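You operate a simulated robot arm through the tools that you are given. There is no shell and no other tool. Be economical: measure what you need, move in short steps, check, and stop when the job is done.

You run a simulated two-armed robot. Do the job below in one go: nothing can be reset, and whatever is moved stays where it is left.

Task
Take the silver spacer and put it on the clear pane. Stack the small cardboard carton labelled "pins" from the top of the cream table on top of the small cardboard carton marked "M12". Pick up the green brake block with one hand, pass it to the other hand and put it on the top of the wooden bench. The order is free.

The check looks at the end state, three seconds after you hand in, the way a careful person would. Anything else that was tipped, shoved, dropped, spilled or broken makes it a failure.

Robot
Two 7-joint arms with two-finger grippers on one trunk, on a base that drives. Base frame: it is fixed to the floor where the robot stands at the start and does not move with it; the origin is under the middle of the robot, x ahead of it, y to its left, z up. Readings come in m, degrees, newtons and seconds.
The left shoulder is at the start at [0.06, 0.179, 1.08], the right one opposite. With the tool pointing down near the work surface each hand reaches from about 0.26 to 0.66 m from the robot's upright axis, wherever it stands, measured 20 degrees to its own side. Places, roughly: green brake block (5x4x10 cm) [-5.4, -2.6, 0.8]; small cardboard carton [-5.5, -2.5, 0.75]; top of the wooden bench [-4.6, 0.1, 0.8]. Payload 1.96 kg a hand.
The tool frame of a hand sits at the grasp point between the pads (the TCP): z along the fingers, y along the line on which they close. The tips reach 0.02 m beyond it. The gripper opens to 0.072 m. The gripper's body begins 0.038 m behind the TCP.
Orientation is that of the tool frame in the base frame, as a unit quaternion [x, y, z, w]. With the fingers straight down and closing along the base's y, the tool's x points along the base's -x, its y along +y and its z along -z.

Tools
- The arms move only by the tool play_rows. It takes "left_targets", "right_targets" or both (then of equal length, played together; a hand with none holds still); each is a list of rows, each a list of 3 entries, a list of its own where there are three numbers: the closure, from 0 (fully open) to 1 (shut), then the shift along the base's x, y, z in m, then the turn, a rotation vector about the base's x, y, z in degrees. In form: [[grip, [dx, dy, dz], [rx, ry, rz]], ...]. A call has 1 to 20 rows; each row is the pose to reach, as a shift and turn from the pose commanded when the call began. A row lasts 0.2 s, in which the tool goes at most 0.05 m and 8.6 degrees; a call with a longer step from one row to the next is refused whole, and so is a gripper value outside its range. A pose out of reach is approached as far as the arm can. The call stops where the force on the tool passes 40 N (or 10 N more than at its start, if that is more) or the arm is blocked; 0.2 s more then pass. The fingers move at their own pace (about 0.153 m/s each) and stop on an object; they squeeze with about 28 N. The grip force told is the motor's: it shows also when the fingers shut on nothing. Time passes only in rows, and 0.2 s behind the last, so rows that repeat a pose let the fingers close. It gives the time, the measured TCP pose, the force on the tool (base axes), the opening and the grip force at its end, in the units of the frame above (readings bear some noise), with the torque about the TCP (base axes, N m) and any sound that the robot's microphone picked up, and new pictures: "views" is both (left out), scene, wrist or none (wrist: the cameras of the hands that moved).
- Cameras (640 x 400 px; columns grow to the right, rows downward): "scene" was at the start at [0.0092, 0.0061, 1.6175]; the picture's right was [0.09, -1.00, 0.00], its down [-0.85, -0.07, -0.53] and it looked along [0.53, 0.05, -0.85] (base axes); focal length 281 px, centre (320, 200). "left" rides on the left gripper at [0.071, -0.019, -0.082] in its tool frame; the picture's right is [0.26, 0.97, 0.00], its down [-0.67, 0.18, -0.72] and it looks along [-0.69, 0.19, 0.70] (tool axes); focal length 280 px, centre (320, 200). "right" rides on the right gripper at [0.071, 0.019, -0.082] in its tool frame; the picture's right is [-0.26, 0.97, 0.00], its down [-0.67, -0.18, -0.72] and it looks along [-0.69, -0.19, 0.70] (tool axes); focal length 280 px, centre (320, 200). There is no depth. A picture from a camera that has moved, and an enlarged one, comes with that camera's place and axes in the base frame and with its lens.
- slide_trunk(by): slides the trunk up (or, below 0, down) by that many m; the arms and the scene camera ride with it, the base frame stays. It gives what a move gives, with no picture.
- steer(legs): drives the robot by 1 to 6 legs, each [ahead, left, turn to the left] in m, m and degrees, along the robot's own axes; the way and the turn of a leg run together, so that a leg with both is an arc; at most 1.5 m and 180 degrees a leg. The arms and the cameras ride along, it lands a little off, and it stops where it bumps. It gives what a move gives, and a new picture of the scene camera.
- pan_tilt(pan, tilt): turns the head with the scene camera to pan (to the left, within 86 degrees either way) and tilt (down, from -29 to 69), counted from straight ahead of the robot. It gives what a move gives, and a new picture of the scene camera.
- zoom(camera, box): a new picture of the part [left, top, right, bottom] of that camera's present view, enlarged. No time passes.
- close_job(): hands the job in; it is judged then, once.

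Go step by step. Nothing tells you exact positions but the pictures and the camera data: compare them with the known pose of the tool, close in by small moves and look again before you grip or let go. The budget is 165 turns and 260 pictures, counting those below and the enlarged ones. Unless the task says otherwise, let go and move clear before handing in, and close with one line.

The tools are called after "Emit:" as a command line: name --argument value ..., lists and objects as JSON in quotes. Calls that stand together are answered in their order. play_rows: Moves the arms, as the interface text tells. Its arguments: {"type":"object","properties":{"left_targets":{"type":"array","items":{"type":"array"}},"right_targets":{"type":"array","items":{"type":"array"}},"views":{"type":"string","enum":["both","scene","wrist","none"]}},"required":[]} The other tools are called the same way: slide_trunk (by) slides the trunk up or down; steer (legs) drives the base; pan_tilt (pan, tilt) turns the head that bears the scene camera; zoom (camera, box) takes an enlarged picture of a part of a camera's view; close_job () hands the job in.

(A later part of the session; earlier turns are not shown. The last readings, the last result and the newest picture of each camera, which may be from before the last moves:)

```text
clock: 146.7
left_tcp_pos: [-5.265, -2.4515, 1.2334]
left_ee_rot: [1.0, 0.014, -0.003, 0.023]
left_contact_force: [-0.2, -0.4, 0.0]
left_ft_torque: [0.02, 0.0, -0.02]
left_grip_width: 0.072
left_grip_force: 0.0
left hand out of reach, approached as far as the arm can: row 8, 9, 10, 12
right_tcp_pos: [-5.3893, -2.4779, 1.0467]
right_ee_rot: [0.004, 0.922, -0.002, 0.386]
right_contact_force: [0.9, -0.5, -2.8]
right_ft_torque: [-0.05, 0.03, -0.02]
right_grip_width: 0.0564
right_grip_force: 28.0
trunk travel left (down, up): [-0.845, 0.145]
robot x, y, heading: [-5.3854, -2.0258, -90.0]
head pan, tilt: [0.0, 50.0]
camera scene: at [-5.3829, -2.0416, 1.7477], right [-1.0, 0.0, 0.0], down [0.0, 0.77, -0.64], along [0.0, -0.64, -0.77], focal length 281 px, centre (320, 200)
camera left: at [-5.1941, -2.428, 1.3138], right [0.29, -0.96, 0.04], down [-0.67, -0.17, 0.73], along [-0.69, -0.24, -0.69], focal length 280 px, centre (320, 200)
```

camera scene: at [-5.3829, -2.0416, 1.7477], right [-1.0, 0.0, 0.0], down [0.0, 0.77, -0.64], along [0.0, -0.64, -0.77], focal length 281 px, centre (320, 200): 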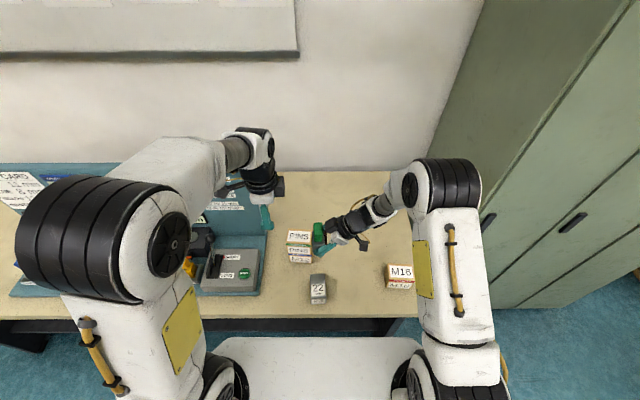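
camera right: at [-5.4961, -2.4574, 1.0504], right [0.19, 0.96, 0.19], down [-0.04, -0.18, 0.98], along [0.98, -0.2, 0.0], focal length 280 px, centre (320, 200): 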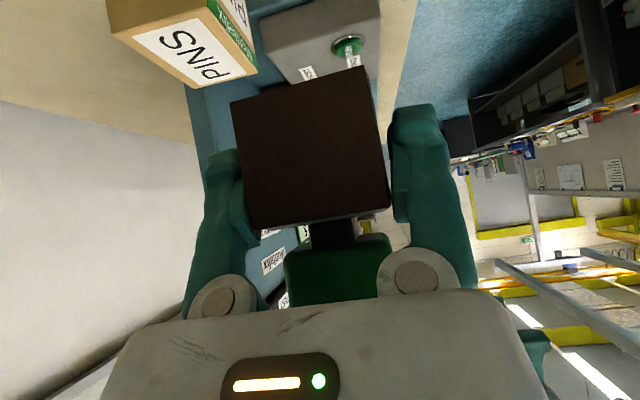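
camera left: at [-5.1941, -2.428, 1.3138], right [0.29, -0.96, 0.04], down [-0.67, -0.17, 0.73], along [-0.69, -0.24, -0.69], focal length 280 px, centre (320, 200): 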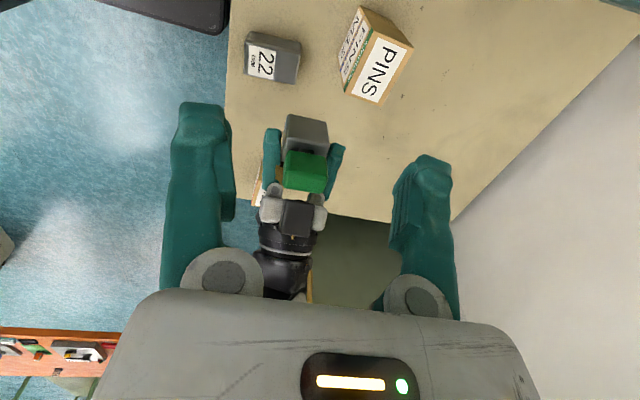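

The green top is at about (-5.376, -2.476), z 1.07–1.11. I'll bring the left hand above it with a slight 15° lean away from the right hand, and look.

Emit:
play_rows --left_targets '[[0, [-0.02, -0.006, 0], [0, 4, 0]], [0, [-0.04, -0.012, -0.01], [0, 8, 0]], [0, [-0.06, -0.018, -0.02], [0, 12, 0]], [0, [-0.082, -0.0245, -0.035], [0, 15, 0]], [0, [-0.082, -0.0245, -0.044], [0, 15, 0]], [0, [-0.082, -0.0245, -0.044], [0, 15, 0]]]' --views "wrist"

Emit:
zoom --camera "scene" --box '[270, 180, 398, 260]'

```text
clock: 148.1
left_tcp_pos: [-5.3487, -2.4761, 1.1877]
left_ee_rot: [0.991, 0.018, -0.134, 0.02]
left_contact_force: [0.5, 1.1, 0.9]
left_ft_torque: [0.03, 0.02, -0.01]
left_grip_width: 0.072
left_grip_force: 0.0
right_tcp_pos: [-5.3907, -2.4773, 1.0472]
right_ee_rot: [0.004, 0.922, -0.001, 0.387]
right_contact_force: [0.0, -0.7, -3.0]
right_ft_torque: [0.0, 0.07, 0.05]
right_grip_width: 0.0564
right_grip_force: 28.2
trunk travel left (down, up): [-0.845, 0.145]
robot x, y, heading: [-5.3877, -2.0259, -90.2]
head pan, tilt: [0.0, 50.0]
camera left: at [-5.2595, -2.4529, 1.2465], right [0.29, -0.96, -0.04], down [-0.45, -0.17, 0.87], along [-0.84, -0.24, -0.48], focal length 280 px, centre (320, 200)
```

left: 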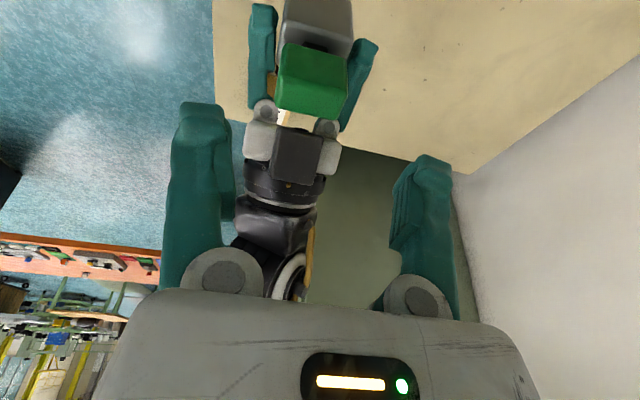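

```text
5.00 times, centred on (334, 220) of scene
camera zoom: at [-5.3831, -2.0418, 1.7477], right [-1.0, 0.0, 0.0], down [0.0, 0.77, -0.64], along [0.0, -0.64, -0.77], focal length 1406 px, centre (250, 100)
```

zoom: 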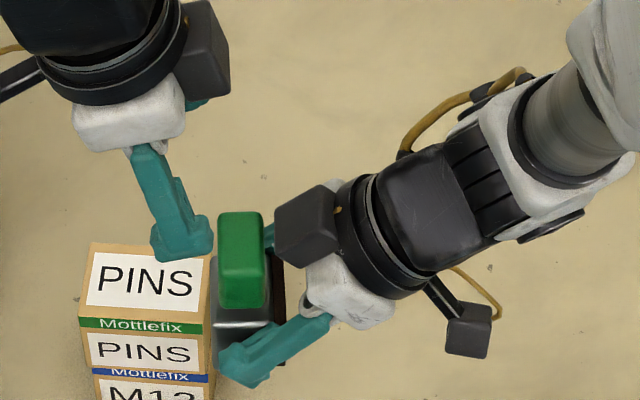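

Green top centre is (-5.375, -2.478), top z ≈ 1.113. Advancing the left hand down along its axis to grip height.

Emit:
play_rows --left_targets '[[0, [-0.008, -0.001, -0.03], [0, 0, 0]], [0, [-0.014, -0.002, -0.055], [0, 0, 0]], [0, [-0.019, -0.002, -0.072], [0, 0, 0]], [0, [-0.022, -0.002, -0.083], [0, 0, 0]], [0, [-0.022, -0.002, -0.083], [0, 0, 0]]]' --views "wrist"

Emit:
zoom --camera "scene" --box '[270, 180, 398, 260]'

```text
clock: 149.3
left_tcp_pos: [-5.37, -2.4782, 1.1042]
left_ee_rot: [0.991, 0.018, -0.134, 0.02]
left_contact_force: [-0.4, 0.5, 0.5]
left_ft_torque: [0.0, -0.03, -0.02]
left_grip_width: 0.0721
left_grip_force: 0.1
right_tcp_pos: [-5.3889, -2.4773, 1.0485]
right_ee_rot: [0.005, 0.923, -0.002, 0.386]
right_contact_force: [-0.3, 0.1, -2.6]
right_ft_torque: [0.0, 0.03, 0.0]
right_grip_width: 0.0563
right_grip_force: 28.2
trunk travel left (down, up): [-0.845, 0.145]
robot x, y, heading: [-5.38, -2.0241, -90.5]
head pan, tilt: [0.0, 50.0]
camera left: at [-5.2815, -2.4547, 1.1631], right [0.29, -0.96, -0.04], down [-0.45, -0.17, 0.87], along [-0.84, -0.24, -0.48], focal length 280 px, centre (320, 200)
```

left: 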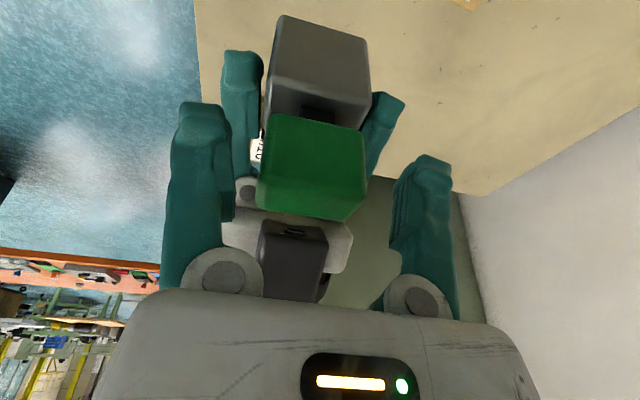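

```text
5.00 times, centred on (334, 220) of scene
camera zoom: at [-5.3831, -2.0419, 1.7477], right [-1.0, 0.0, 0.0], down [0.0, 0.77, -0.64], along [0.0, -0.64, -0.77], focal length 1406 px, centre (250, 100)
```

zoom: 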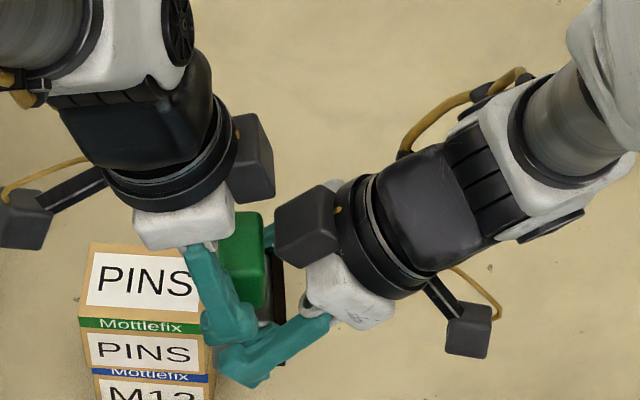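

Left fingers straddle the green top. Go 4 mm deeper and close the left hand while the right holds.

Emit:
play_rows --left_targets '[[0, [-0.001, 0, -0.004], [0, 0, 0]], [0.4, [-0.001, 0, -0.004], [0, 0, 0]], [0.8, [-0.001, 0, -0.004], [0, 0, 0]], [1, [-0.001, 0, -0.004], [0, 0, 0]], [1, [-0.001, 0, -0.004], [0, 0, 0]]]' --views "wrist"

```text
clock: 150.5
left_tcp_pos: [-5.3717, -2.4774, 1.0998]
left_ee_rot: [0.991, 0.018, -0.134, 0.018]
left_contact_force: [-2.5, 18.4, 8.1]
left_ft_torque: [0.88, 0.18, -0.25]
left_grip_width: 0.0437
left_grip_force: 27.6
right_tcp_pos: [-5.3885, -2.4778, 1.0471]
right_ee_rot: [0.005, 0.922, -0.003, 0.386]
right_contact_force: [2.5, -18.4, -10.5]
right_ft_torque: [0.09, 0.11, -0.08]
right_grip_width: 0.0564
right_grip_force: 28.2
trunk travel left (down, up): [-0.845, 0.145]
robot x, y, heading: [-5.3871, -2.0256, -90.5]
head pan, tilt: [0.0, 50.0]
camera left: at [-5.2831, -2.4541, 1.1592], right [0.29, -0.96, -0.04], down [-0.45, -0.17, 0.87], along [-0.84, -0.24, -0.48], focal length 280 px, centre (320, 200)
```

left: 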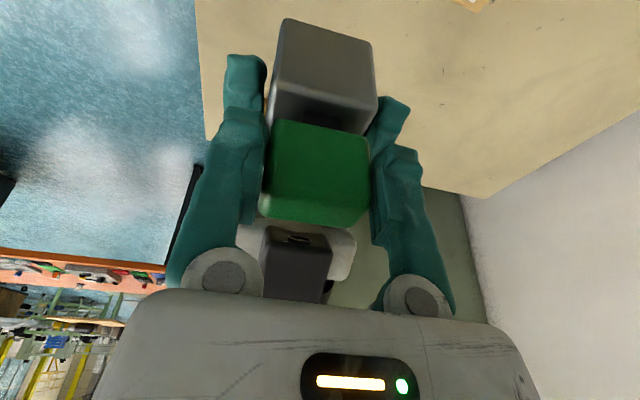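

Left grip holds (0.0437 m). There is an 18 N sideways strain between the hands; I'll relieve it by small left moves before the right lets go.

Emit:
play_rows --left_targets '[[1, [0, 0.001, 0], [0, 0, 0]], [1, [0, 0.002, 0.0005], [0, 0, 0]], [1, [0, 0.002, 0.0005], [0, 0, 0]]]' --views "none"

```text
clock: 151.3
left_tcp_pos: [-5.3705, -2.4782, 1.1005]
left_ee_rot: [0.991, 0.018, -0.133, 0.02]
left_contact_force: [-2.2, 7.5, -10.6]
left_ft_torque: [0.64, -0.07, -0.16]
left_grip_width: 0.0438
left_grip_force: 28.1
right_tcp_pos: [-5.3881, -2.4762, 1.0472]
right_ee_rot: [0.004, 0.921, -0.002, 0.388]
right_contact_force: [1.5, -5.9, 9.4]
right_ft_torque: [-0.21, -0.09, 0.03]
right_grip_width: 0.0566
right_grip_force: 27.9
trunk travel left (down, up): [-0.845, 0.145]
robot x, y, heading: [-5.3834, -2.0235, -90.2]
head pan, tilt: [0.0, 50.0]
```

Strain is small now. Open the right hand and retract it horizontally toward -x.

Emit:
play_rows --right_targets '[[0.6, [0, 0, 0], [0, 0, 0]], [0, [0, 0, 0], [0, 0, 0]], [0, [0, 0, 0], [0, 0, 0]], [0, [-0.015, 0, 0], [0, 0, 0]], [0, [-0.04, 0, 0], [0, 0, 0]], [0, [-0.07, 0, 0], [0, 0, 0]], [0, [-0.1, 0, 0], [0, 0, 0]], [0, [-0.1, 0, 0], [0, 0, 0]]]' --views "both"

Emit:
zoom --camera "left" --box '[0, 0, 640, 400]'

```text
clock: 153.1
left_tcp_pos: [-5.3714, -2.4771, 1.1004]
left_ee_rot: [0.991, 0.019, -0.134, 0.019]
left_contact_force: [0.4, -0.2, -0.2]
left_ft_torque: [0.0, -0.04, -0.02]
left_grip_width: 0.0435
left_grip_force: 27.1
right_tcp_pos: [-5.4874, -2.4786, 1.0475]
right_ee_rot: [0.004, 0.922, -0.002, 0.387]
right_contact_force: [0.2, 0.4, 0.5]
right_ft_torque: [-0.03, 0.01, 0.0]
right_grip_width: 0.072
right_grip_force: 0.1
trunk travel left (down, up): [-0.845, 0.145]
robot x, y, heading: [-5.3868, -2.0278, -90.5]
head pan, tilt: [0.0, 50.0]
camera scene: at [-5.3827, -2.0421, 1.7477], right [-1.0, 0.0, 0.0], down [0.0, 0.77, -0.64], along [0.0, -0.64, -0.77], focal length 281 px, centre (320, 200)
camera right: at [-5.5954, -2.4573, 1.0512], right [0.19, 0.96, 0.19], down [-0.04, -0.18, 0.98], along [0.98, -0.2, 0.0], focal length 280 px, centre (320, 200)
```

scene: 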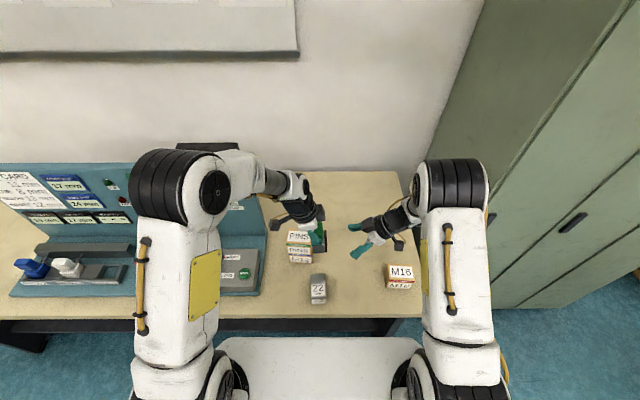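
right: 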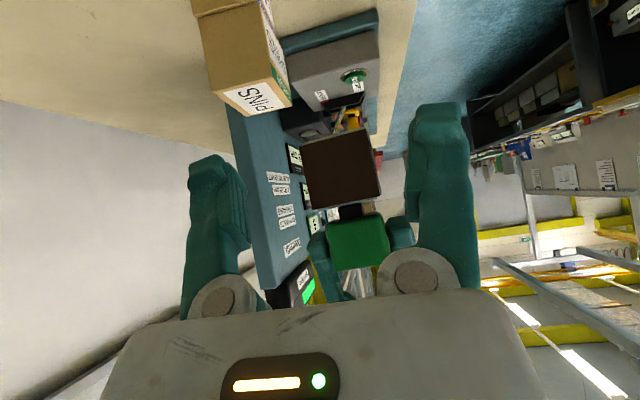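

```text
1.00 times, centred on (320, 200) of left (not enlarged: the box is as wide or as high as the picture)
camera zoom: at [-5.2824, -2.4529, 1.16], right [0.29, -0.96, -0.04], down [-0.45, -0.17, 0.87], along [-0.84, -0.24, -0.48], focal length 280 px, centre (320, 200)
```

zoom: 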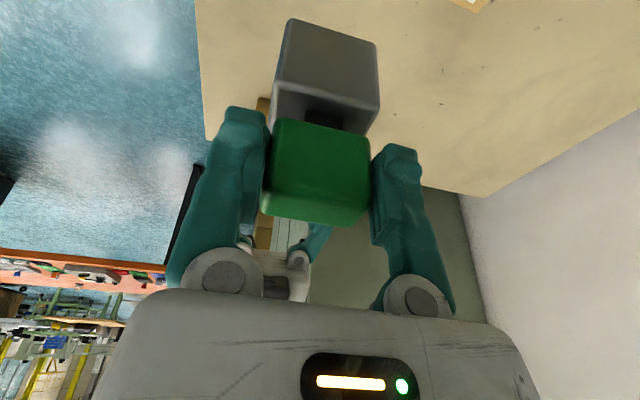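

The left hand holds the block alone. Now raise and draw both hands back, then back away from the table.

Emit:
play_rows --left_targets '[[1, [0.0, 0.0, 0.02], [0, 0, 0]], [1, [0.01, 0.02, 0.04], [0, 0, 0]], [1, [0.02, 0.05, 0.05], [0, 0, 0]], [1, [0.03, 0.08, 0.06], [0, 0, 0]], [1, [0.03, 0.1, 0.06], [0, 0, 0]]]' --right_targets '[[0, [-0.03, 0, 0.02], [0, 0, 0]], [0, [-0.06, 0.02, 0.04], [0, 0, 0]], [0, [-0.08, 0.05, 0.06], [0, 0, 0]], [0, [-0.1, 0.08, 0.08], [0, 0, 0]], [0, [-0.1, 0.1, 0.1], [0, 0, 0]]]' --views "wrist"

Emit:
steer --legs '[[-0.4, 0, 0]]'

```text
clock: 154.3
left_tcp_pos: [-5.3413, -2.3747, 1.1618]
left_ee_rot: [0.991, 0.018, -0.134, 0.022]
left_contact_force: [-1.0, -0.4, -2.6]
left_ft_torque: [-0.01, -0.04, 0.02]
left_grip_width: 0.0432
left_grip_force: 28.1
right_tcp_pos: [-5.5899, -2.3763, 1.148]
right_ee_rot: [0.005, 0.922, -0.004, 0.387]
right_contact_force: [0.8, 0.9, -0.6]
right_ft_torque: [0.0, 0.05, -0.02]
right_grip_width: 0.072
right_grip_force: 0.2
trunk travel left (down, up): [-0.845, 0.145]
robot x, y, heading: [-5.3846, -2.0222, -90.1]
head pan, tilt: [0.0, 50.0]
camera right: at [-5.6958, -2.3566, 1.1518], right [0.19, 0.96, 0.18], down [-0.04, -0.18, 0.98], along [0.98, -0.2, 0.0], focal length 280 px, centre (320, 200)
camera left: at [-5.2513, -2.3507, 1.2206], right [0.29, -0.96, -0.03], down [-0.45, -0.17, 0.87], along [-0.84, -0.24, -0.48], focal length 280 px, centre (320, 200)
```

right: 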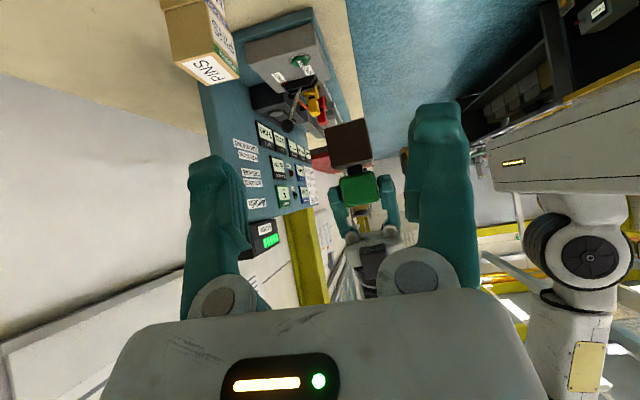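
left: 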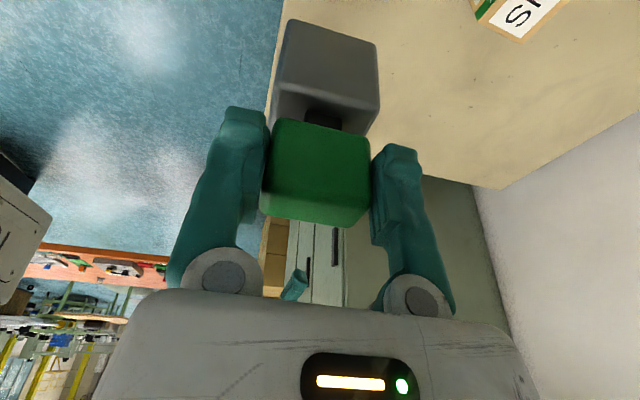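

```text
clock: 156.8
left_tcp_pos: [-5.3387, -1.9782, 1.1608]
left_ee_rot: [0.991, 0.02, -0.134, 0.019]
left_contact_force: [-0.1, 0.3, -2.6]
left_ft_torque: [0.02, -0.03, 0.02]
left_grip_width: 0.0435
left_grip_force: 27.7
right_tcp_pos: [-5.586, -1.9824, 1.1464]
right_ee_rot: [0.004, 0.922, -0.001, 0.386]
right_contact_force: [-0.2, -0.1, -0.1]
right_ft_torque: [0.0, -0.01, 0.02]
right_grip_width: 0.0719
right_grip_force: 0.1
trunk travel left (down, up): [-0.845, 0.145]
robot x, y, heading: [-5.3846, -1.626, -90.0]
head pan, tilt: [0.0, 50.0]
camera scene: at [-5.382, -1.6447, 1.7477], right [-1.0, 0.0, 0.0], down [0.0, 0.77, -0.64], along [0.0, -0.64, -0.77], focal length 281 px, centre (320, 200)
```

scene: 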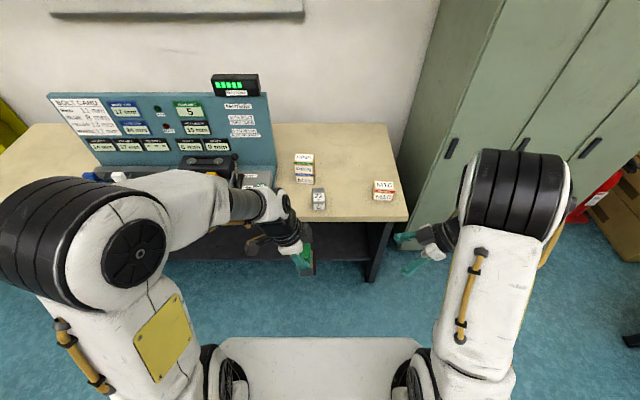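

Now I'll turn right toward -x and check the passage round the bench's far end (between the bench end x ≈ -5.75 and the orange table x ≈ -7.0).

Emit:
pan_tilt --pan 0 --tilt 30

Emit:
steer --legs '[[0, 0, -90]]'

Emit:
pan_tilt --pan -50 --tilt 30

```text
clock: 157.6
left_tcp_pos: [-5.3385, -1.9776, 1.1611]
left_ee_rot: [0.991, 0.02, -0.134, 0.02]
left_contact_force: [0.1, 0.5, -3.5]
left_ft_torque: [0.0, -0.03, 0.02]
left_grip_width: 0.0435
left_grip_force: 28.6
right_tcp_pos: [-5.5863, -1.9808, 1.1474]
right_ee_rot: [0.003, 0.922, -0.002, 0.387]
right_contact_force: [0.7, 0.5, 0.6]
right_ft_torque: [0.01, 0.01, 0.02]
right_grip_width: 0.0719
right_grip_force: 0.1
trunk travel left (down, up): [-0.845, 0.145]
robot x, y, heading: [-5.3829, -1.6253, -90.1]
head pan, tilt: [0.0, 30.0]
camera scene: at [-5.3819, -1.6564, 1.7772], right [-1.0, 0.0, 0.0], down [0.0, 0.5, -0.87], along [0.0, -0.87, -0.5], focal length 281 px, centre (320, 200)
```

scene: 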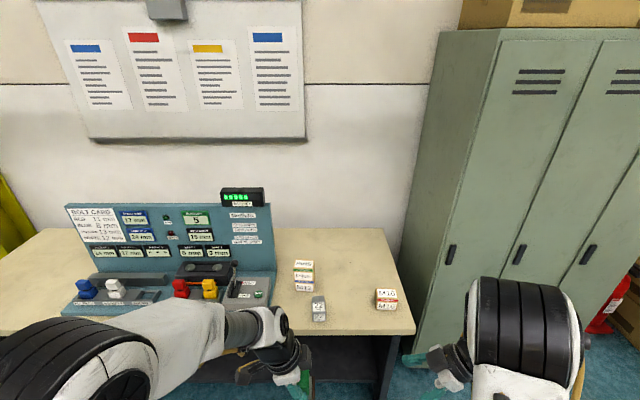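

```text
clock: 161.8
left_tcp_pos: [-5.7344, -1.6716, 1.1609]
left_ee_rot: [0.715, -0.686, -0.109, -0.08]
left_contact_force: [0.1, -0.7, -1.8]
left_ft_torque: [-0.02, -0.01, -0.01]
left_grip_width: 0.0431
left_grip_force: 28.2
right_tcp_pos: [-5.7374, -1.4224, 1.1467]
right_ee_rot: [0.654, 0.651, -0.274, 0.273]
right_contact_force: [0.2, 0.3, 0.1]
right_ft_torque: [0.0, -0.02, 0.05]
right_grip_width: 0.072
right_grip_force: 0.0
trunk travel left (down, up): [-0.845, 0.145]
robot x, y, heading: [-5.3828, -1.6254, -180.0]
head pan, tilt: [0.0, 30.0]
camera scene: at [-5.4128, -1.6261, 1.7773], right [0.0, 1.0, 0.0], down [0.5, 0.0, -0.87], along [-0.87, 0.0, -0.5], focal length 281 px, centre (320, 200)
```

scene: 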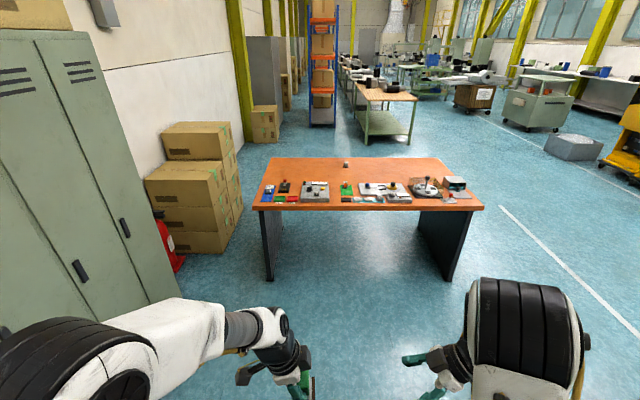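

```text
clock: 163.0
left_tcp_pos: [-5.7334, -1.671, 1.1606]
left_ee_rot: [0.715, -0.686, -0.108, -0.08]
left_contact_force: [-0.3, 0.4, -3.0]
left_ft_torque: [-0.05, 0.0, -0.02]
left_grip_width: 0.0435
left_grip_force: 28.0
right_tcp_pos: [-5.7379, -1.4235, 1.148]
right_ee_rot: [0.654, 0.65, -0.274, 0.272]
right_contact_force: [0.2, 0.0, -0.4]
right_ft_torque: [-0.01, 0.01, -0.01]
right_grip_width: 0.0719
right_grip_force: 0.0
trunk travel left (down, up): [-0.845, 0.145]
robot x, y, heading: [-5.3847, -1.6262, -179.8]
head pan, tilt: [-50.0, 30.0]
camera scene: at [-5.3807, -1.5568, 1.7773], right [0.76, 0.64, 0.0], down [0.32, -0.38, -0.87], along [-0.56, 0.66, -0.5], focal length 281 px, centre (320, 200)
```

scene: 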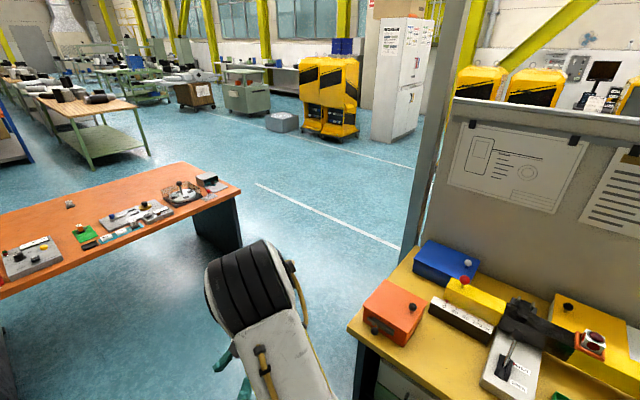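

Gap confirmed: bench/pillar at x ≥ -5.75, orange table at x ≤ -7.05. I'll go to x ≈ -6.42, turn north and pass through.

Emit:
pan_tilt --pan 0 --tilt 30

Emit:
steer --legs '[[1.04, 0, 0], [0, 0, -90]]'

```text
clock: 164.2
left_tcp_pos: [-5.7342, -1.6718, 1.1591]
left_ee_rot: [0.716, -0.686, -0.107, -0.08]
left_contact_force: [0.4, 0.3, -2.8]
left_ft_torque: [-0.04, -0.01, 0.01]
left_grip_width: 0.0433
left_grip_force: 28.5
right_tcp_pos: [-5.7374, -1.423, 1.1472]
right_ee_rot: [0.654, 0.65, -0.274, 0.273]
right_contact_force: [0.0, -0.6, -0.9]
right_ft_torque: [-0.02, -0.02, -0.02]
right_grip_width: 0.0721
right_grip_force: 0.1
trunk travel left (down, up): [-0.845, 0.145]
robot x, y, heading: [-5.381, -1.6243, -179.7]
head pan, tilt: [0.0, 30.0]
camera scene: at [-5.4128, -1.6259, 1.7773], right [0.0, 1.0, 0.0], down [0.5, 0.0, -0.87], along [-0.87, 0.0, -0.5], focal length 281 px, centre (320, 200)
```

scene: 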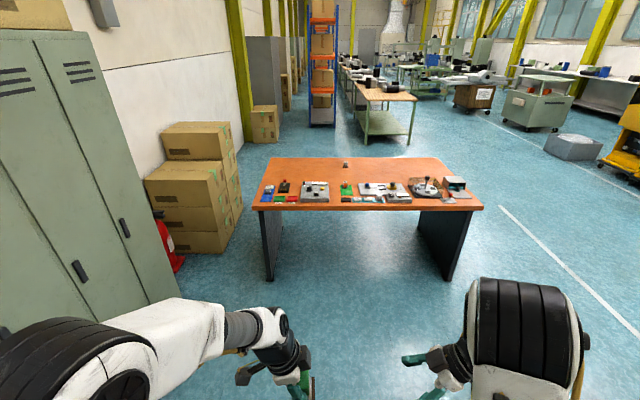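

```text
clock: 173.3
left_tcp_pos: [-6.4558, -1.2736, 1.1596]
left_ee_rot: [-0.018, 0.991, 0.02, 0.133]
left_contact_force: [-0.8, 1.2, -2.3]
left_ft_torque: [-0.03, 0.06, -0.01]
left_grip_width: 0.0432
left_grip_force: 28.0
right_tcp_pos: [-6.207, -1.2719, 1.1476]
right_ee_rot: [0.922, -0.005, -0.386, -0.002]
right_contact_force: [0.3, -0.1, 1.1]
right_ft_torque: [0.01, -0.04, -0.01]
right_grip_width: 0.072
right_grip_force: 0.1
trunk travel left (down, up): [-0.845, 0.145]
robot x, y, heading: [-6.4123, -1.6245, 89.4]
head pan, tilt: [0.0, 30.0]
camera scene: at [-6.4117, -1.5943, 1.7773], right [1.0, 0.0, 0.0], down [0.0, -0.5, -0.87], along [0.0, 0.87, -0.5], focal length 281 px, centre (320, 200)
```

scene: 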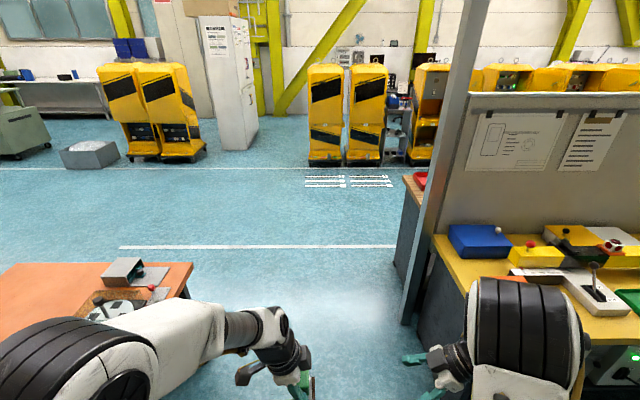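

The way ahead is clear. I'll shift 5 cm left and drive north through the gap.

Emit:
steer --legs '[[0, 0.05, 0.5], [1.4, 0, 0], [1.3, 0, 0]]'

Emit:
steer --legs '[[0, 0, -90]]'

```text
clock: 187.0
left_tcp_pos: [-6.5127, 1.4348, 1.1615]
left_ee_rot: [-0.019, 0.991, 0.02, 0.133]
left_contact_force: [-0.5, 0.7, -3.2]
left_ft_torque: [-0.01, 0.03, 0.07]
left_grip_width: 0.0433
left_grip_force: 27.8
right_tcp_pos: [-6.2633, 1.4364, 1.1476]
right_ee_rot: [0.922, -0.003, -0.387, -0.002]
right_contact_force: [-0.6, 0.3, -0.7]
right_ft_torque: [0.01, 0.02, -0.02]
right_grip_width: 0.0718
right_grip_force: 0.0
trunk travel left (down, up): [-0.845, 0.145]
robot x, y, heading: [-6.468, 1.0837, 89.8]
head pan, tilt: [0.0, 30.0]
camera scene: at [-6.4674, 1.1146, 1.7773], right [1.0, 0.0, 0.0], down [0.0, -0.5, -0.87], along [0.0, 0.87, -0.5], focal length 281 px, centre (320, 200)
```

scene: 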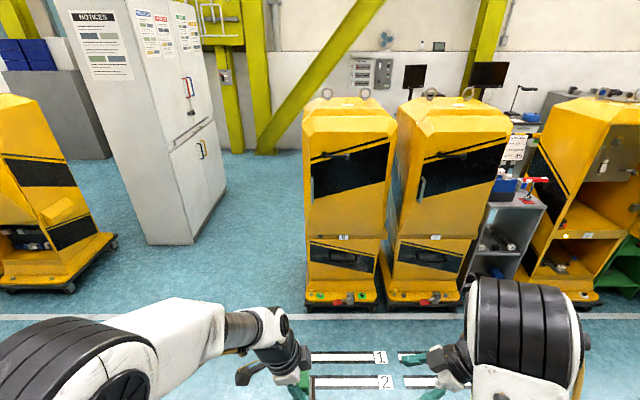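

```text
clock: 191.2
left_tcp_pos: [-6.1162, 1.1289, 1.1596]
left_ee_rot: [0.687, 0.714, -0.081, 0.108]
left_contact_force: [0.7, -0.2, -3.3]
left_ft_torque: [0.01, 0.01, -0.05]
left_grip_width: 0.043
left_grip_force: 27.4
right_tcp_pos: [-6.1139, 0.88, 1.1476]
right_ee_rot: [-0.649, 0.654, 0.273, 0.275]
right_contact_force: [-0.4, 1.0, -0.1]
right_ft_torque: [0.02, 0.03, 0.01]
right_grip_width: 0.0719
right_grip_force: 0.1
trunk travel left (down, up): [-0.845, 0.145]
robot x, y, heading: [-6.4666, 1.0836, -0.0]
head pan, tilt: [0.0, 30.0]
camera scene: at [-6.4365, 1.0842, 1.7773], right [0.0, -1.0, 0.0], down [-0.5, 0.0, -0.87], along [0.87, 0.0, -0.5], focal length 281 px, centre (320, 200)
```

scene: 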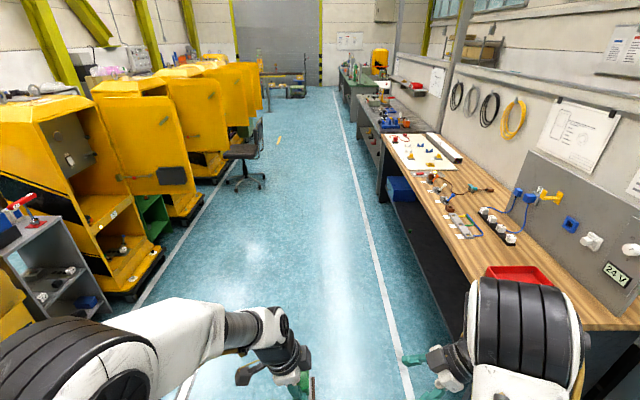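

The wooden bench is on the right with open patches of wood. Let me enlarge it to choose a free spot.

Emit:
zoom --camera "scene" --box '[370, 120, 610, 270]'

Emit:
steer --legs '[[1.4, 0, 0]]'

Emit:
pan_tilt --pan -50 --tilt 40

```text
2.67 times, centred on (490, 195) of scene
camera zoom: at [-6.4365, 1.0842, 1.7773], right [0.0, -1.0, 0.0], down [-0.5, 0.0, -0.87], along [0.87, 0.0, -0.5], focal length 750 px, centre (-133, 213)
```

zoom: 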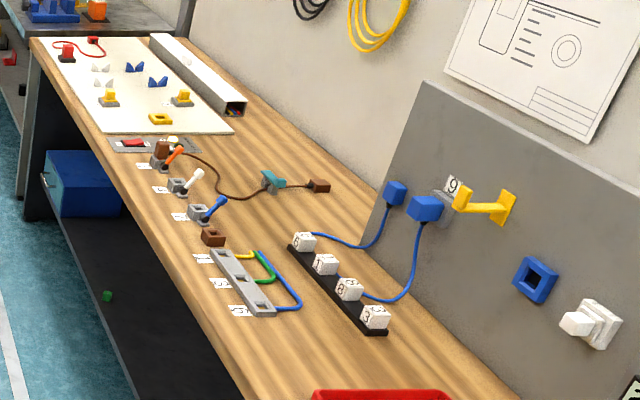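

```text
clock: 198.2
left_tcp_pos: [-4.7219, 1.1316, 1.1605]
left_ee_rot: [0.685, 0.716, -0.08, 0.107]
left_contact_force: [-0.7, 0.7, -2.9]
left_ft_torque: [0.04, 0.02, 0.0]
left_grip_width: 0.0431
left_grip_force: 27.9
right_tcp_pos: [-4.7167, 0.8824, 1.1479]
right_ee_rot: [-0.651, 0.653, 0.273, 0.274]
right_contact_force: [-0.6, 0.4, -0.3]
right_ft_torque: [-0.02, 0.01, -0.02]
right_grip_width: 0.072
right_grip_force: 0.1
trunk travel left (down, up): [-0.845, 0.145]
robot x, y, heading: [-5.0693, 1.0854, 0.4]
head pan, tilt: [0.0, 30.0]
camera scene: at [-5.0411, 1.0863, 1.7773], right [0.0, -1.0, 0.0], down [-0.5, 0.0, -0.87], along [0.87, 0.0, -0.5], focal length 281 px, centre (320, 200)
```

scene: 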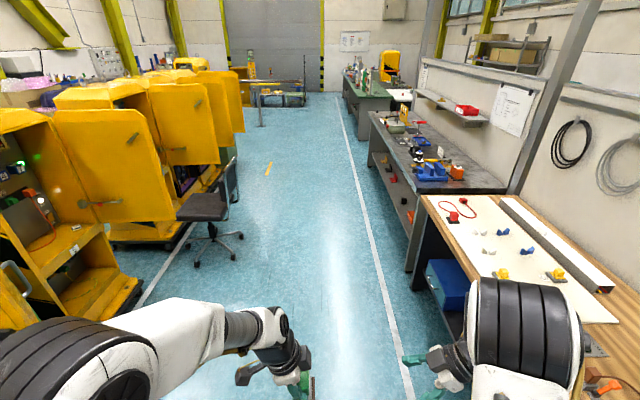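

```text
clock: 199.4
left_tcp_pos: [-4.7211, 1.1322, 1.1605]
left_ee_rot: [0.685, 0.716, -0.08, 0.108]
left_contact_force: [-0.3, -0.4, -2.2]
left_ft_torque: [0.02, 0.01, -0.02]
left_grip_width: 0.0432
left_grip_force: 28.2
right_tcp_pos: [-4.7166, 0.8835, 1.1478]
right_ee_rot: [-0.651, 0.653, 0.273, 0.274]
right_contact_force: [0.9, -0.5, -0.1]
right_ft_torque: [0.01, -0.01, -0.02]
right_grip_width: 0.0719
right_grip_force: 0.0
trunk travel left (down, up): [-0.845, 0.145]
robot x, y, heading: [-5.0689, 1.0867, 0.3]
head pan, tilt: [-50.0, 40.0]
camera scene: at [-5.0762, 1.0211, 1.7619], right [-0.76, -0.65, 0.0], down [-0.42, 0.49, -0.77], along [0.49, -0.58, -0.64], focal length 281 px, centre (320, 200)
```

scene: 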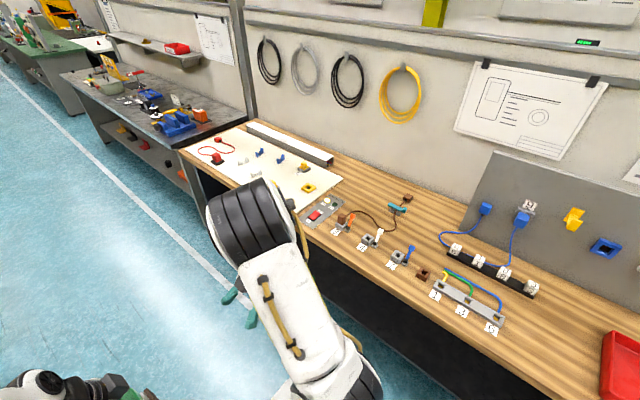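

A free patch of wood lies around (-5.41, 0.19) between the wiring strip (ends x ≈ -5.28) and the red tray (x ≈ -5.53). I'll turn to face the bench and line up.

Emit:
steer --legs '[[0, 0, -90.3], [0, -0.4, 0]]'

Emit:
pan_tilt --pan 0 --tilt 50

```text
clock: 205.7
left_tcp_pos: [-5.4241, 0.7344, 1.1601]
left_ee_rot: [0.991, 0.02, -0.134, 0.019]
left_contact_force: [-0.5, -0.1, -2.8]
left_ft_torque: [0.04, -0.02, 0.0]
left_grip_width: 0.0434
left_grip_force: 27.8
right_tcp_pos: [-5.6734, 0.7306, 1.1474]
right_ee_rot: [0.002, 0.922, -0.001, 0.388]
right_contact_force: [0.0, 0.0, 0.4]
right_ft_torque: [0.03, -0.02, 0.04]
right_grip_width: 0.072
right_grip_force: 0.1
trunk travel left (down, up): [-0.845, 0.145]
robot x, y, heading: [-5.4711, 1.0862, -89.8]
head pan, tilt: [-50.0, 40.0]
camera scene: at [-5.5345, 1.0906, 1.762], right [-0.64, 0.77, 0.0], down [0.49, 0.41, -0.77], along [-0.59, -0.49, -0.64], focal length 281 px, centre (320, 200)
```

scene: 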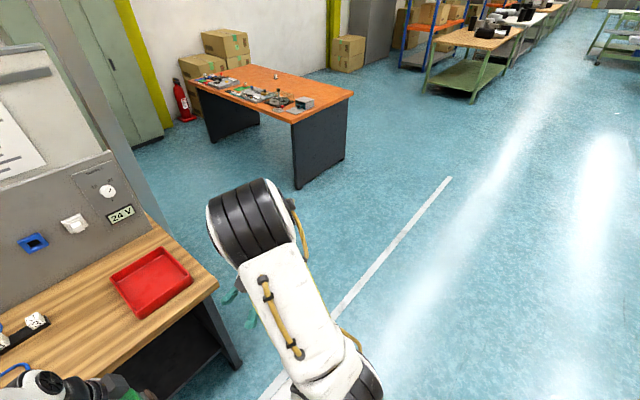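

```text
clock: 206.9
left_tcp_pos: [-5.4258, 0.7327, 1.1608]
left_ee_rot: [0.991, 0.021, -0.133, 0.02]
left_contact_force: [0.0, 0.0, -2.6]
left_ft_torque: [0.01, -0.01, 0.0]
left_grip_width: 0.0433
left_grip_force: 28.3
right_tcp_pos: [-5.6746, 0.7312, 1.1478]
right_ee_rot: [0.003, 0.922, -0.001, 0.387]
right_contact_force: [1.3, 0.6, 0.7]
right_ft_torque: [0.0, -0.02, -0.01]
right_grip_width: 0.072
right_grip_force: 0.0
trunk travel left (down, up): [-0.845, 0.145]
robot x, y, heading: [-5.4694, 1.0892, -89.8]
head pan, tilt: [0.0, 50.0]
camera scene: at [-5.4707, 1.0683, 1.7477], right [-1.0, 0.0, 0.0], down [0.0, 0.77, -0.64], along [0.0, -0.64, -0.77], focal length 281 px, centre (320, 200)
```

scene: 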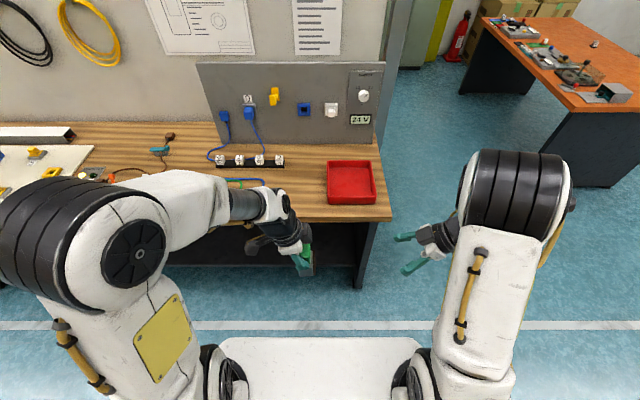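

Aligned. Drive ahead 0.36 m so the spot comes into the left hand's range.

Emit:
steer --legs '[[0.36, 0, 0]]'

Emit:
zoom --camera "scene" --box '[220, 150, 420, 275]'

Emit:
zoom --camera "right" --box '[0, 0, 640, 400]'

```text
clock: 209.2
left_tcp_pos: [-5.4243, 0.3747, 1.159]
left_ee_rot: [0.991, 0.021, -0.133, 0.02]
left_contact_force: [0.0, 0.3, -2.5]
left_ft_torque: [-0.01, -0.01, 0.04]
left_grip_width: 0.0434
left_grip_force: 27.4
right_tcp_pos: [-5.6742, 0.3704, 1.1463]
right_ee_rot: [0.002, 0.923, -0.001, 0.386]
right_contact_force: [-0.1, 0.6, -0.4]
right_ft_torque: [0.02, -0.03, 0.0]
right_grip_width: 0.0718
right_grip_force: 0.2
trunk travel left (down, up): [-0.845, 0.145]
robot x, y, heading: [-5.4675, 0.7279, -89.8]
head pan, tilt: [0.0, 50.0]
camera scene: at [-5.47, 0.7087, 1.7478], right [-1.0, 0.0, 0.0], down [0.0, 0.77, -0.64], along [0.0, -0.64, -0.77], focal length 281 px, centre (320, 200)
```

scene: 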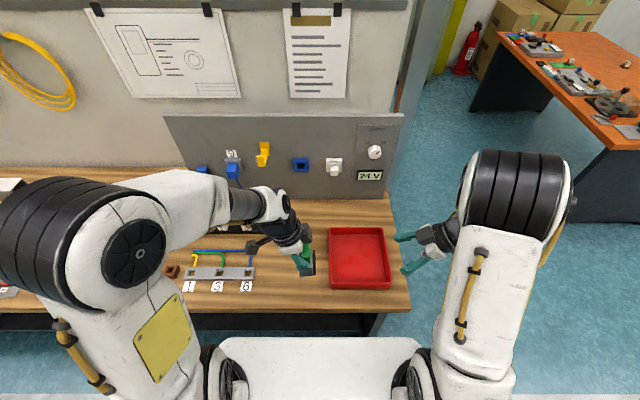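

```text
3.20 times, centred on (320, 212) of scene
camera zoom: at [-5.47, 0.7087, 1.7478], right [-1.0, 0.0, 0.0], down [0.0, 0.77, -0.64], along [0.0, -0.64, -0.77], focal length 900 px, centre (320, 160)
```

zoom: 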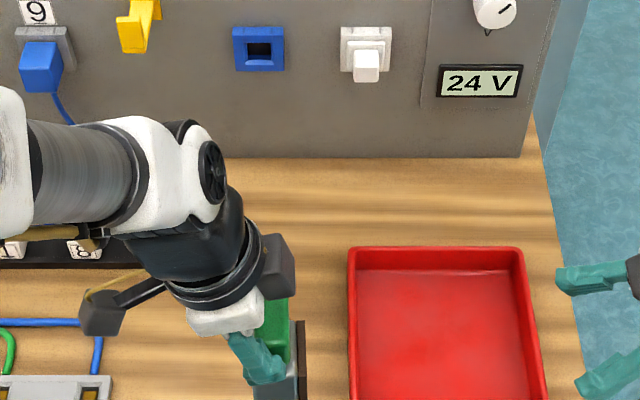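

```text
1.00 times, centred on (320, 200) of right (not enlarged: the box is as wide or as high as the picture)
camera zoom: at [-5.7807, 0.3896, 1.1512], right [0.19, 0.96, 0.19], down [-0.04, -0.18, 0.98], along [0.98, -0.19, 0.0], focal length 280 px, centre (320, 200)
```

zoom: 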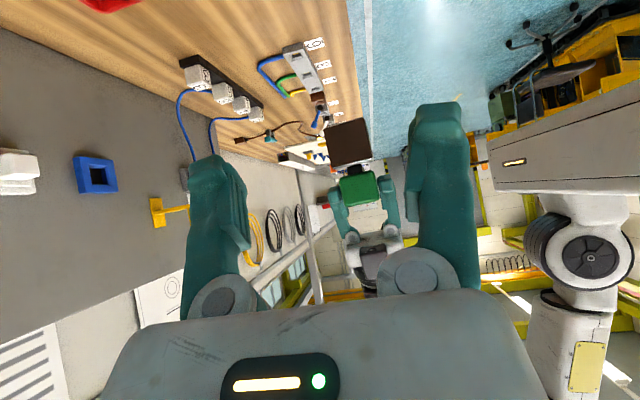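

Free wood spans x -5.24 to -5.50. I'll move the block above (-5.38, 0.20) and down to about 6 cm above the wood.

Emit:
play_rows --left_targets '[[1, [0.01, -0.04, 0], [0, 0, 0]], [1, [0.02, -0.08, 0], [0, 0, 0]], [1, [0.03, -0.12, -0.02], [0, 0, 0]], [1, [0.04, -0.155, -0.05], [0, 0, 0]], [1, [0.045, -0.175, -0.09], [0, 0, 0]], [1, [0.045, -0.175, -0.13], [0, 0, 0]], [1, [0.045, -0.175, -0.17], [0, 0, 0]], [1, [0.045, -0.175, -0.21], [0, 0, 0]], [1, [0.045, -0.175, -0.21], [0, 0, 0]]]' --views "both"

Emit:
zoom --camera "right" --box '[100, 0, 420, 200]'

```text
clock: 211.2
left_tcp_pos: [-5.3806, 0.1974, 0.9518]
left_ee_rot: [0.991, 0.021, -0.133, 0.021]
left_contact_force: [0.2, 0.8, -3.0]
left_ft_torque: [0.03, -0.03, 0.01]
left_grip_width: 0.0433
left_grip_force: 27.9
right_tcp_pos: [-5.6728, 0.3698, 1.1478]
right_ee_rot: [0.002, 0.922, -0.002, 0.387]
right_contact_force: [0.3, 0.3, 0.9]
right_ft_torque: [0.02, 0.0, 0.01]
right_grip_width: 0.0723
right_grip_force: 0.1
trunk travel left (down, up): [-0.845, 0.145]
robot x, y, heading: [-5.4714, 0.7234, -90.1]
head pan, tilt: [0.0, 50.0]
camera scene: at [-5.4702, 0.7081, 1.7478], right [-1.0, 0.0, 0.0], down [0.0, 0.77, -0.64], along [0.0, -0.64, -0.77], focal length 281 px, centre (320, 200)
camera left: at [-5.2916, 0.2222, 1.01], right [0.3, -0.95, -0.04], down [-0.45, -0.17, 0.87], along [-0.84, -0.24, -0.48], focal length 280 px, centre (320, 200)
```

scene: 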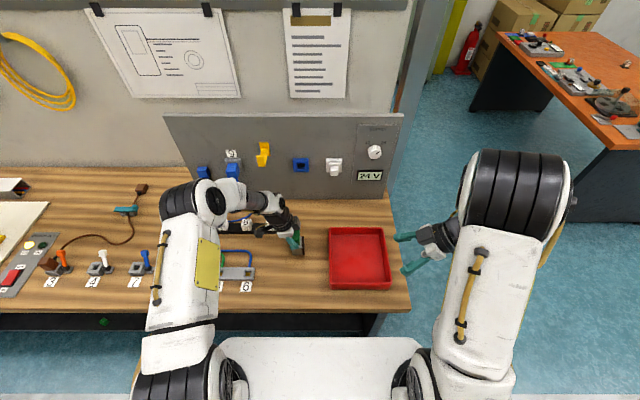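
left: 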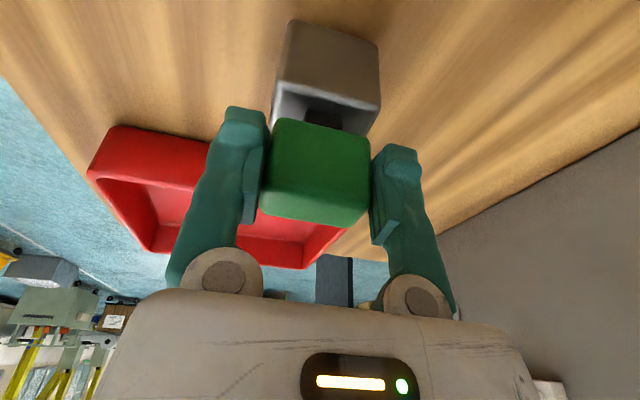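

```text
2.00 times, centred on (260, 100) of right
camera zoom: at [-5.7809, 0.3892, 1.1511], right [0.19, 0.96, 0.19], down [-0.04, -0.18, 0.98], along [0.98, -0.19, 0.0], focal length 561 px, centre (440, 400)
```

zoom: 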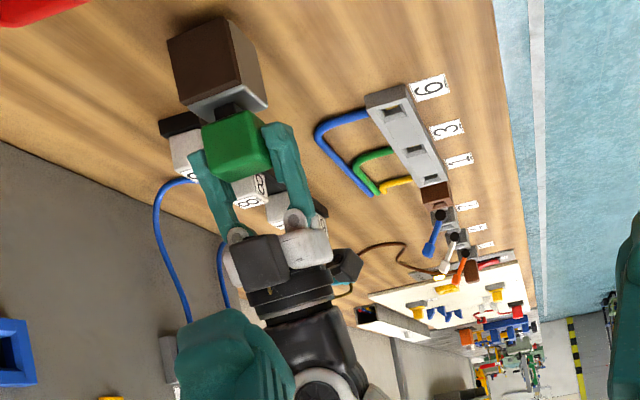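

The spot beneath is clear wood. Lowering to just above expected contact (TCP ≈ 0.89).

Emit:
play_rows --left_targets '[[1, [0, 0, -0.02], [0, 0, 0]], [1, [0, 0, -0.04], [0, 0, 0]], [1, [0, 0, -0.048], [0, 0, 0]], [1, [0, 0, -0.048], [0, 0, 0]]]' --views "none"

Emit:
zoom --camera "right" --box '[160, 0, 260, 62]'

Emit:
zoom --camera "scene" --box '[260, 210, 340, 260]'

```text
clock: 211.7
left_tcp_pos: [-5.3796, 0.1967, 0.9304]
left_ee_rot: [0.99, 0.021, -0.135, 0.027]
left_contact_force: [3.3, 8.5, 25.5]
left_ft_torque: [1.31, -0.22, -0.11]
left_grip_width: 0.0451
left_grip_force: 27.9
right_tcp_pos: [-5.6738, 0.3724, 1.1493]
right_ee_rot: [0.001, 0.922, -0.002, 0.386]
right_contact_force: [-0.1, -0.1, -0.5]
right_ft_torque: [0.04, 0.03, 0.04]
right_grip_width: 0.0721
right_grip_force: 0.1
trunk travel left (down, up): [-0.845, 0.145]
robot x, y, heading: [-5.4702, 0.7239, -89.6]
head pan, tilt: [0.0, 50.0]
stopped in row 2 (left hand): the force on the tool passed its limit at 60 N (the readings are from after the stop); the commanded pose is now the measured one
```

```text
6.40 times, centred on (210, 31) of right
camera zoom: at [-5.7805, 0.3917, 1.1524], right [0.19, 0.97, 0.18], down [-0.04, -0.18, 0.98], along [0.98, -0.19, 0.0], focal length 1794 px, centre (1024, 1282)
```

zoom: 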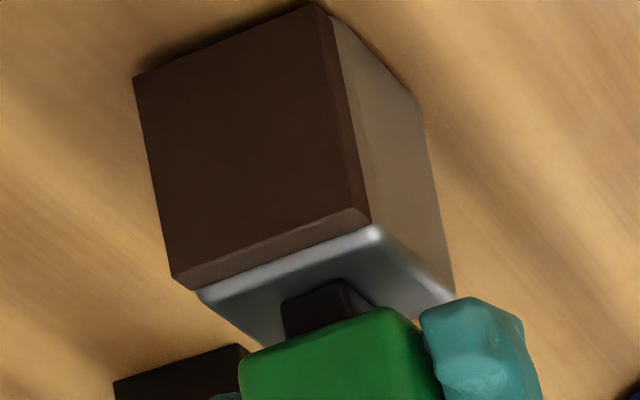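

```text
8.00 times, centred on (300, 235) of scene
camera zoom: at [-5.47, 0.7125, 1.7481], right [-1.0, 0.0, 0.0], down [0.0, 0.76, -0.64], along [0.0, -0.64, -0.76], focal length 2250 px, centre (480, -80)
```

zoom: 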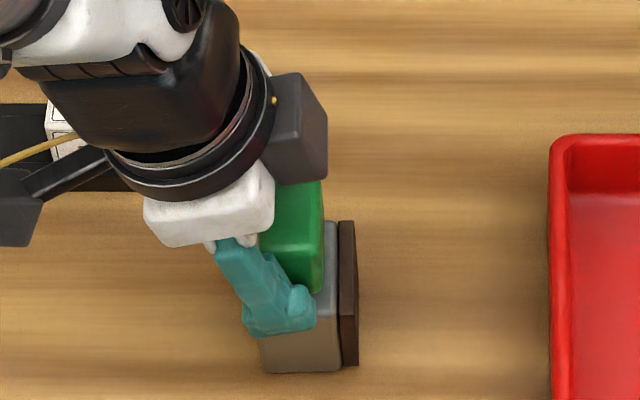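

Contact came earlier than expected (bench top ≈ 0.84); the block is on the wood and still upright. I'll ease up until the force is small before opening.

Emit:
play_rows --left_targets '[[1, [0, 0, 0.001], [0, 0, 0]], [1, [0, 0, 0.002], [0, 0, 0]], [1, [0, 0, 0.002], [0, 0, 0]]]' --views "wrist"

Emit:
zoom --camera "right" --box '[160, 0, 260, 62]'

```text
clock: 212.5
left_tcp_pos: [-5.3798, 0.1938, 0.9321]
left_ee_rot: [0.99, 0.021, -0.135, 0.028]
left_contact_force: [-0.4, 3.6, 7.1]
left_ft_torque: [0.51, -0.09, 0.03]
left_grip_width: 0.0447
left_grip_force: 27.7
right_tcp_pos: [-5.6739, 0.3699, 1.1483]
right_ee_rot: [0.001, 0.922, -0.001, 0.387]
right_contact_force: [0.8, 0.4, -0.3]
right_ft_torque: [0.02, 0.01, 0.02]
right_grip_width: 0.0718
right_grip_force: 0.0
trunk travel left (down, up): [-0.845, 0.145]
robot x, y, heading: [-5.4698, 0.7225, -90.0]
head pan, tilt: [0.0, 50.0]
camera left: at [-5.2918, 0.2197, 0.9894], right [0.3, -0.95, -0.02], down [-0.45, -0.16, 0.88], along [-0.84, -0.25, -0.48], focal length 280 px, centre (320, 200)
```

left: 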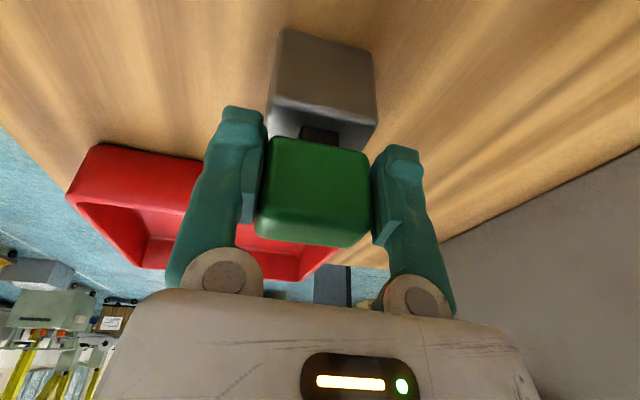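

```text
6.40 times, centred on (210, 31) of right
camera zoom: at [-5.7808, 0.39, 1.1512], right [0.19, 0.96, 0.19], down [-0.04, -0.18, 0.98], along [0.98, -0.19, 0.0], focal length 1794 px, centre (1024, 1282)
```

zoom: 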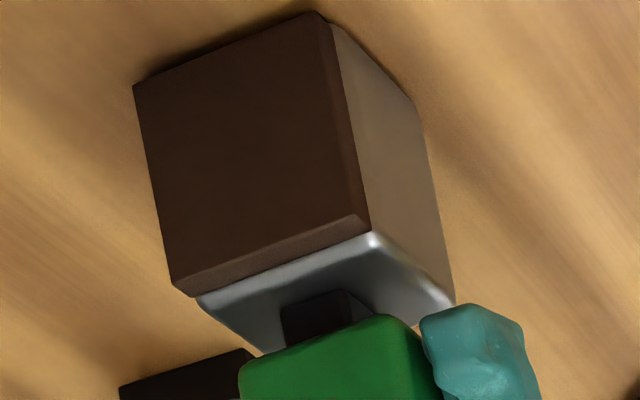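

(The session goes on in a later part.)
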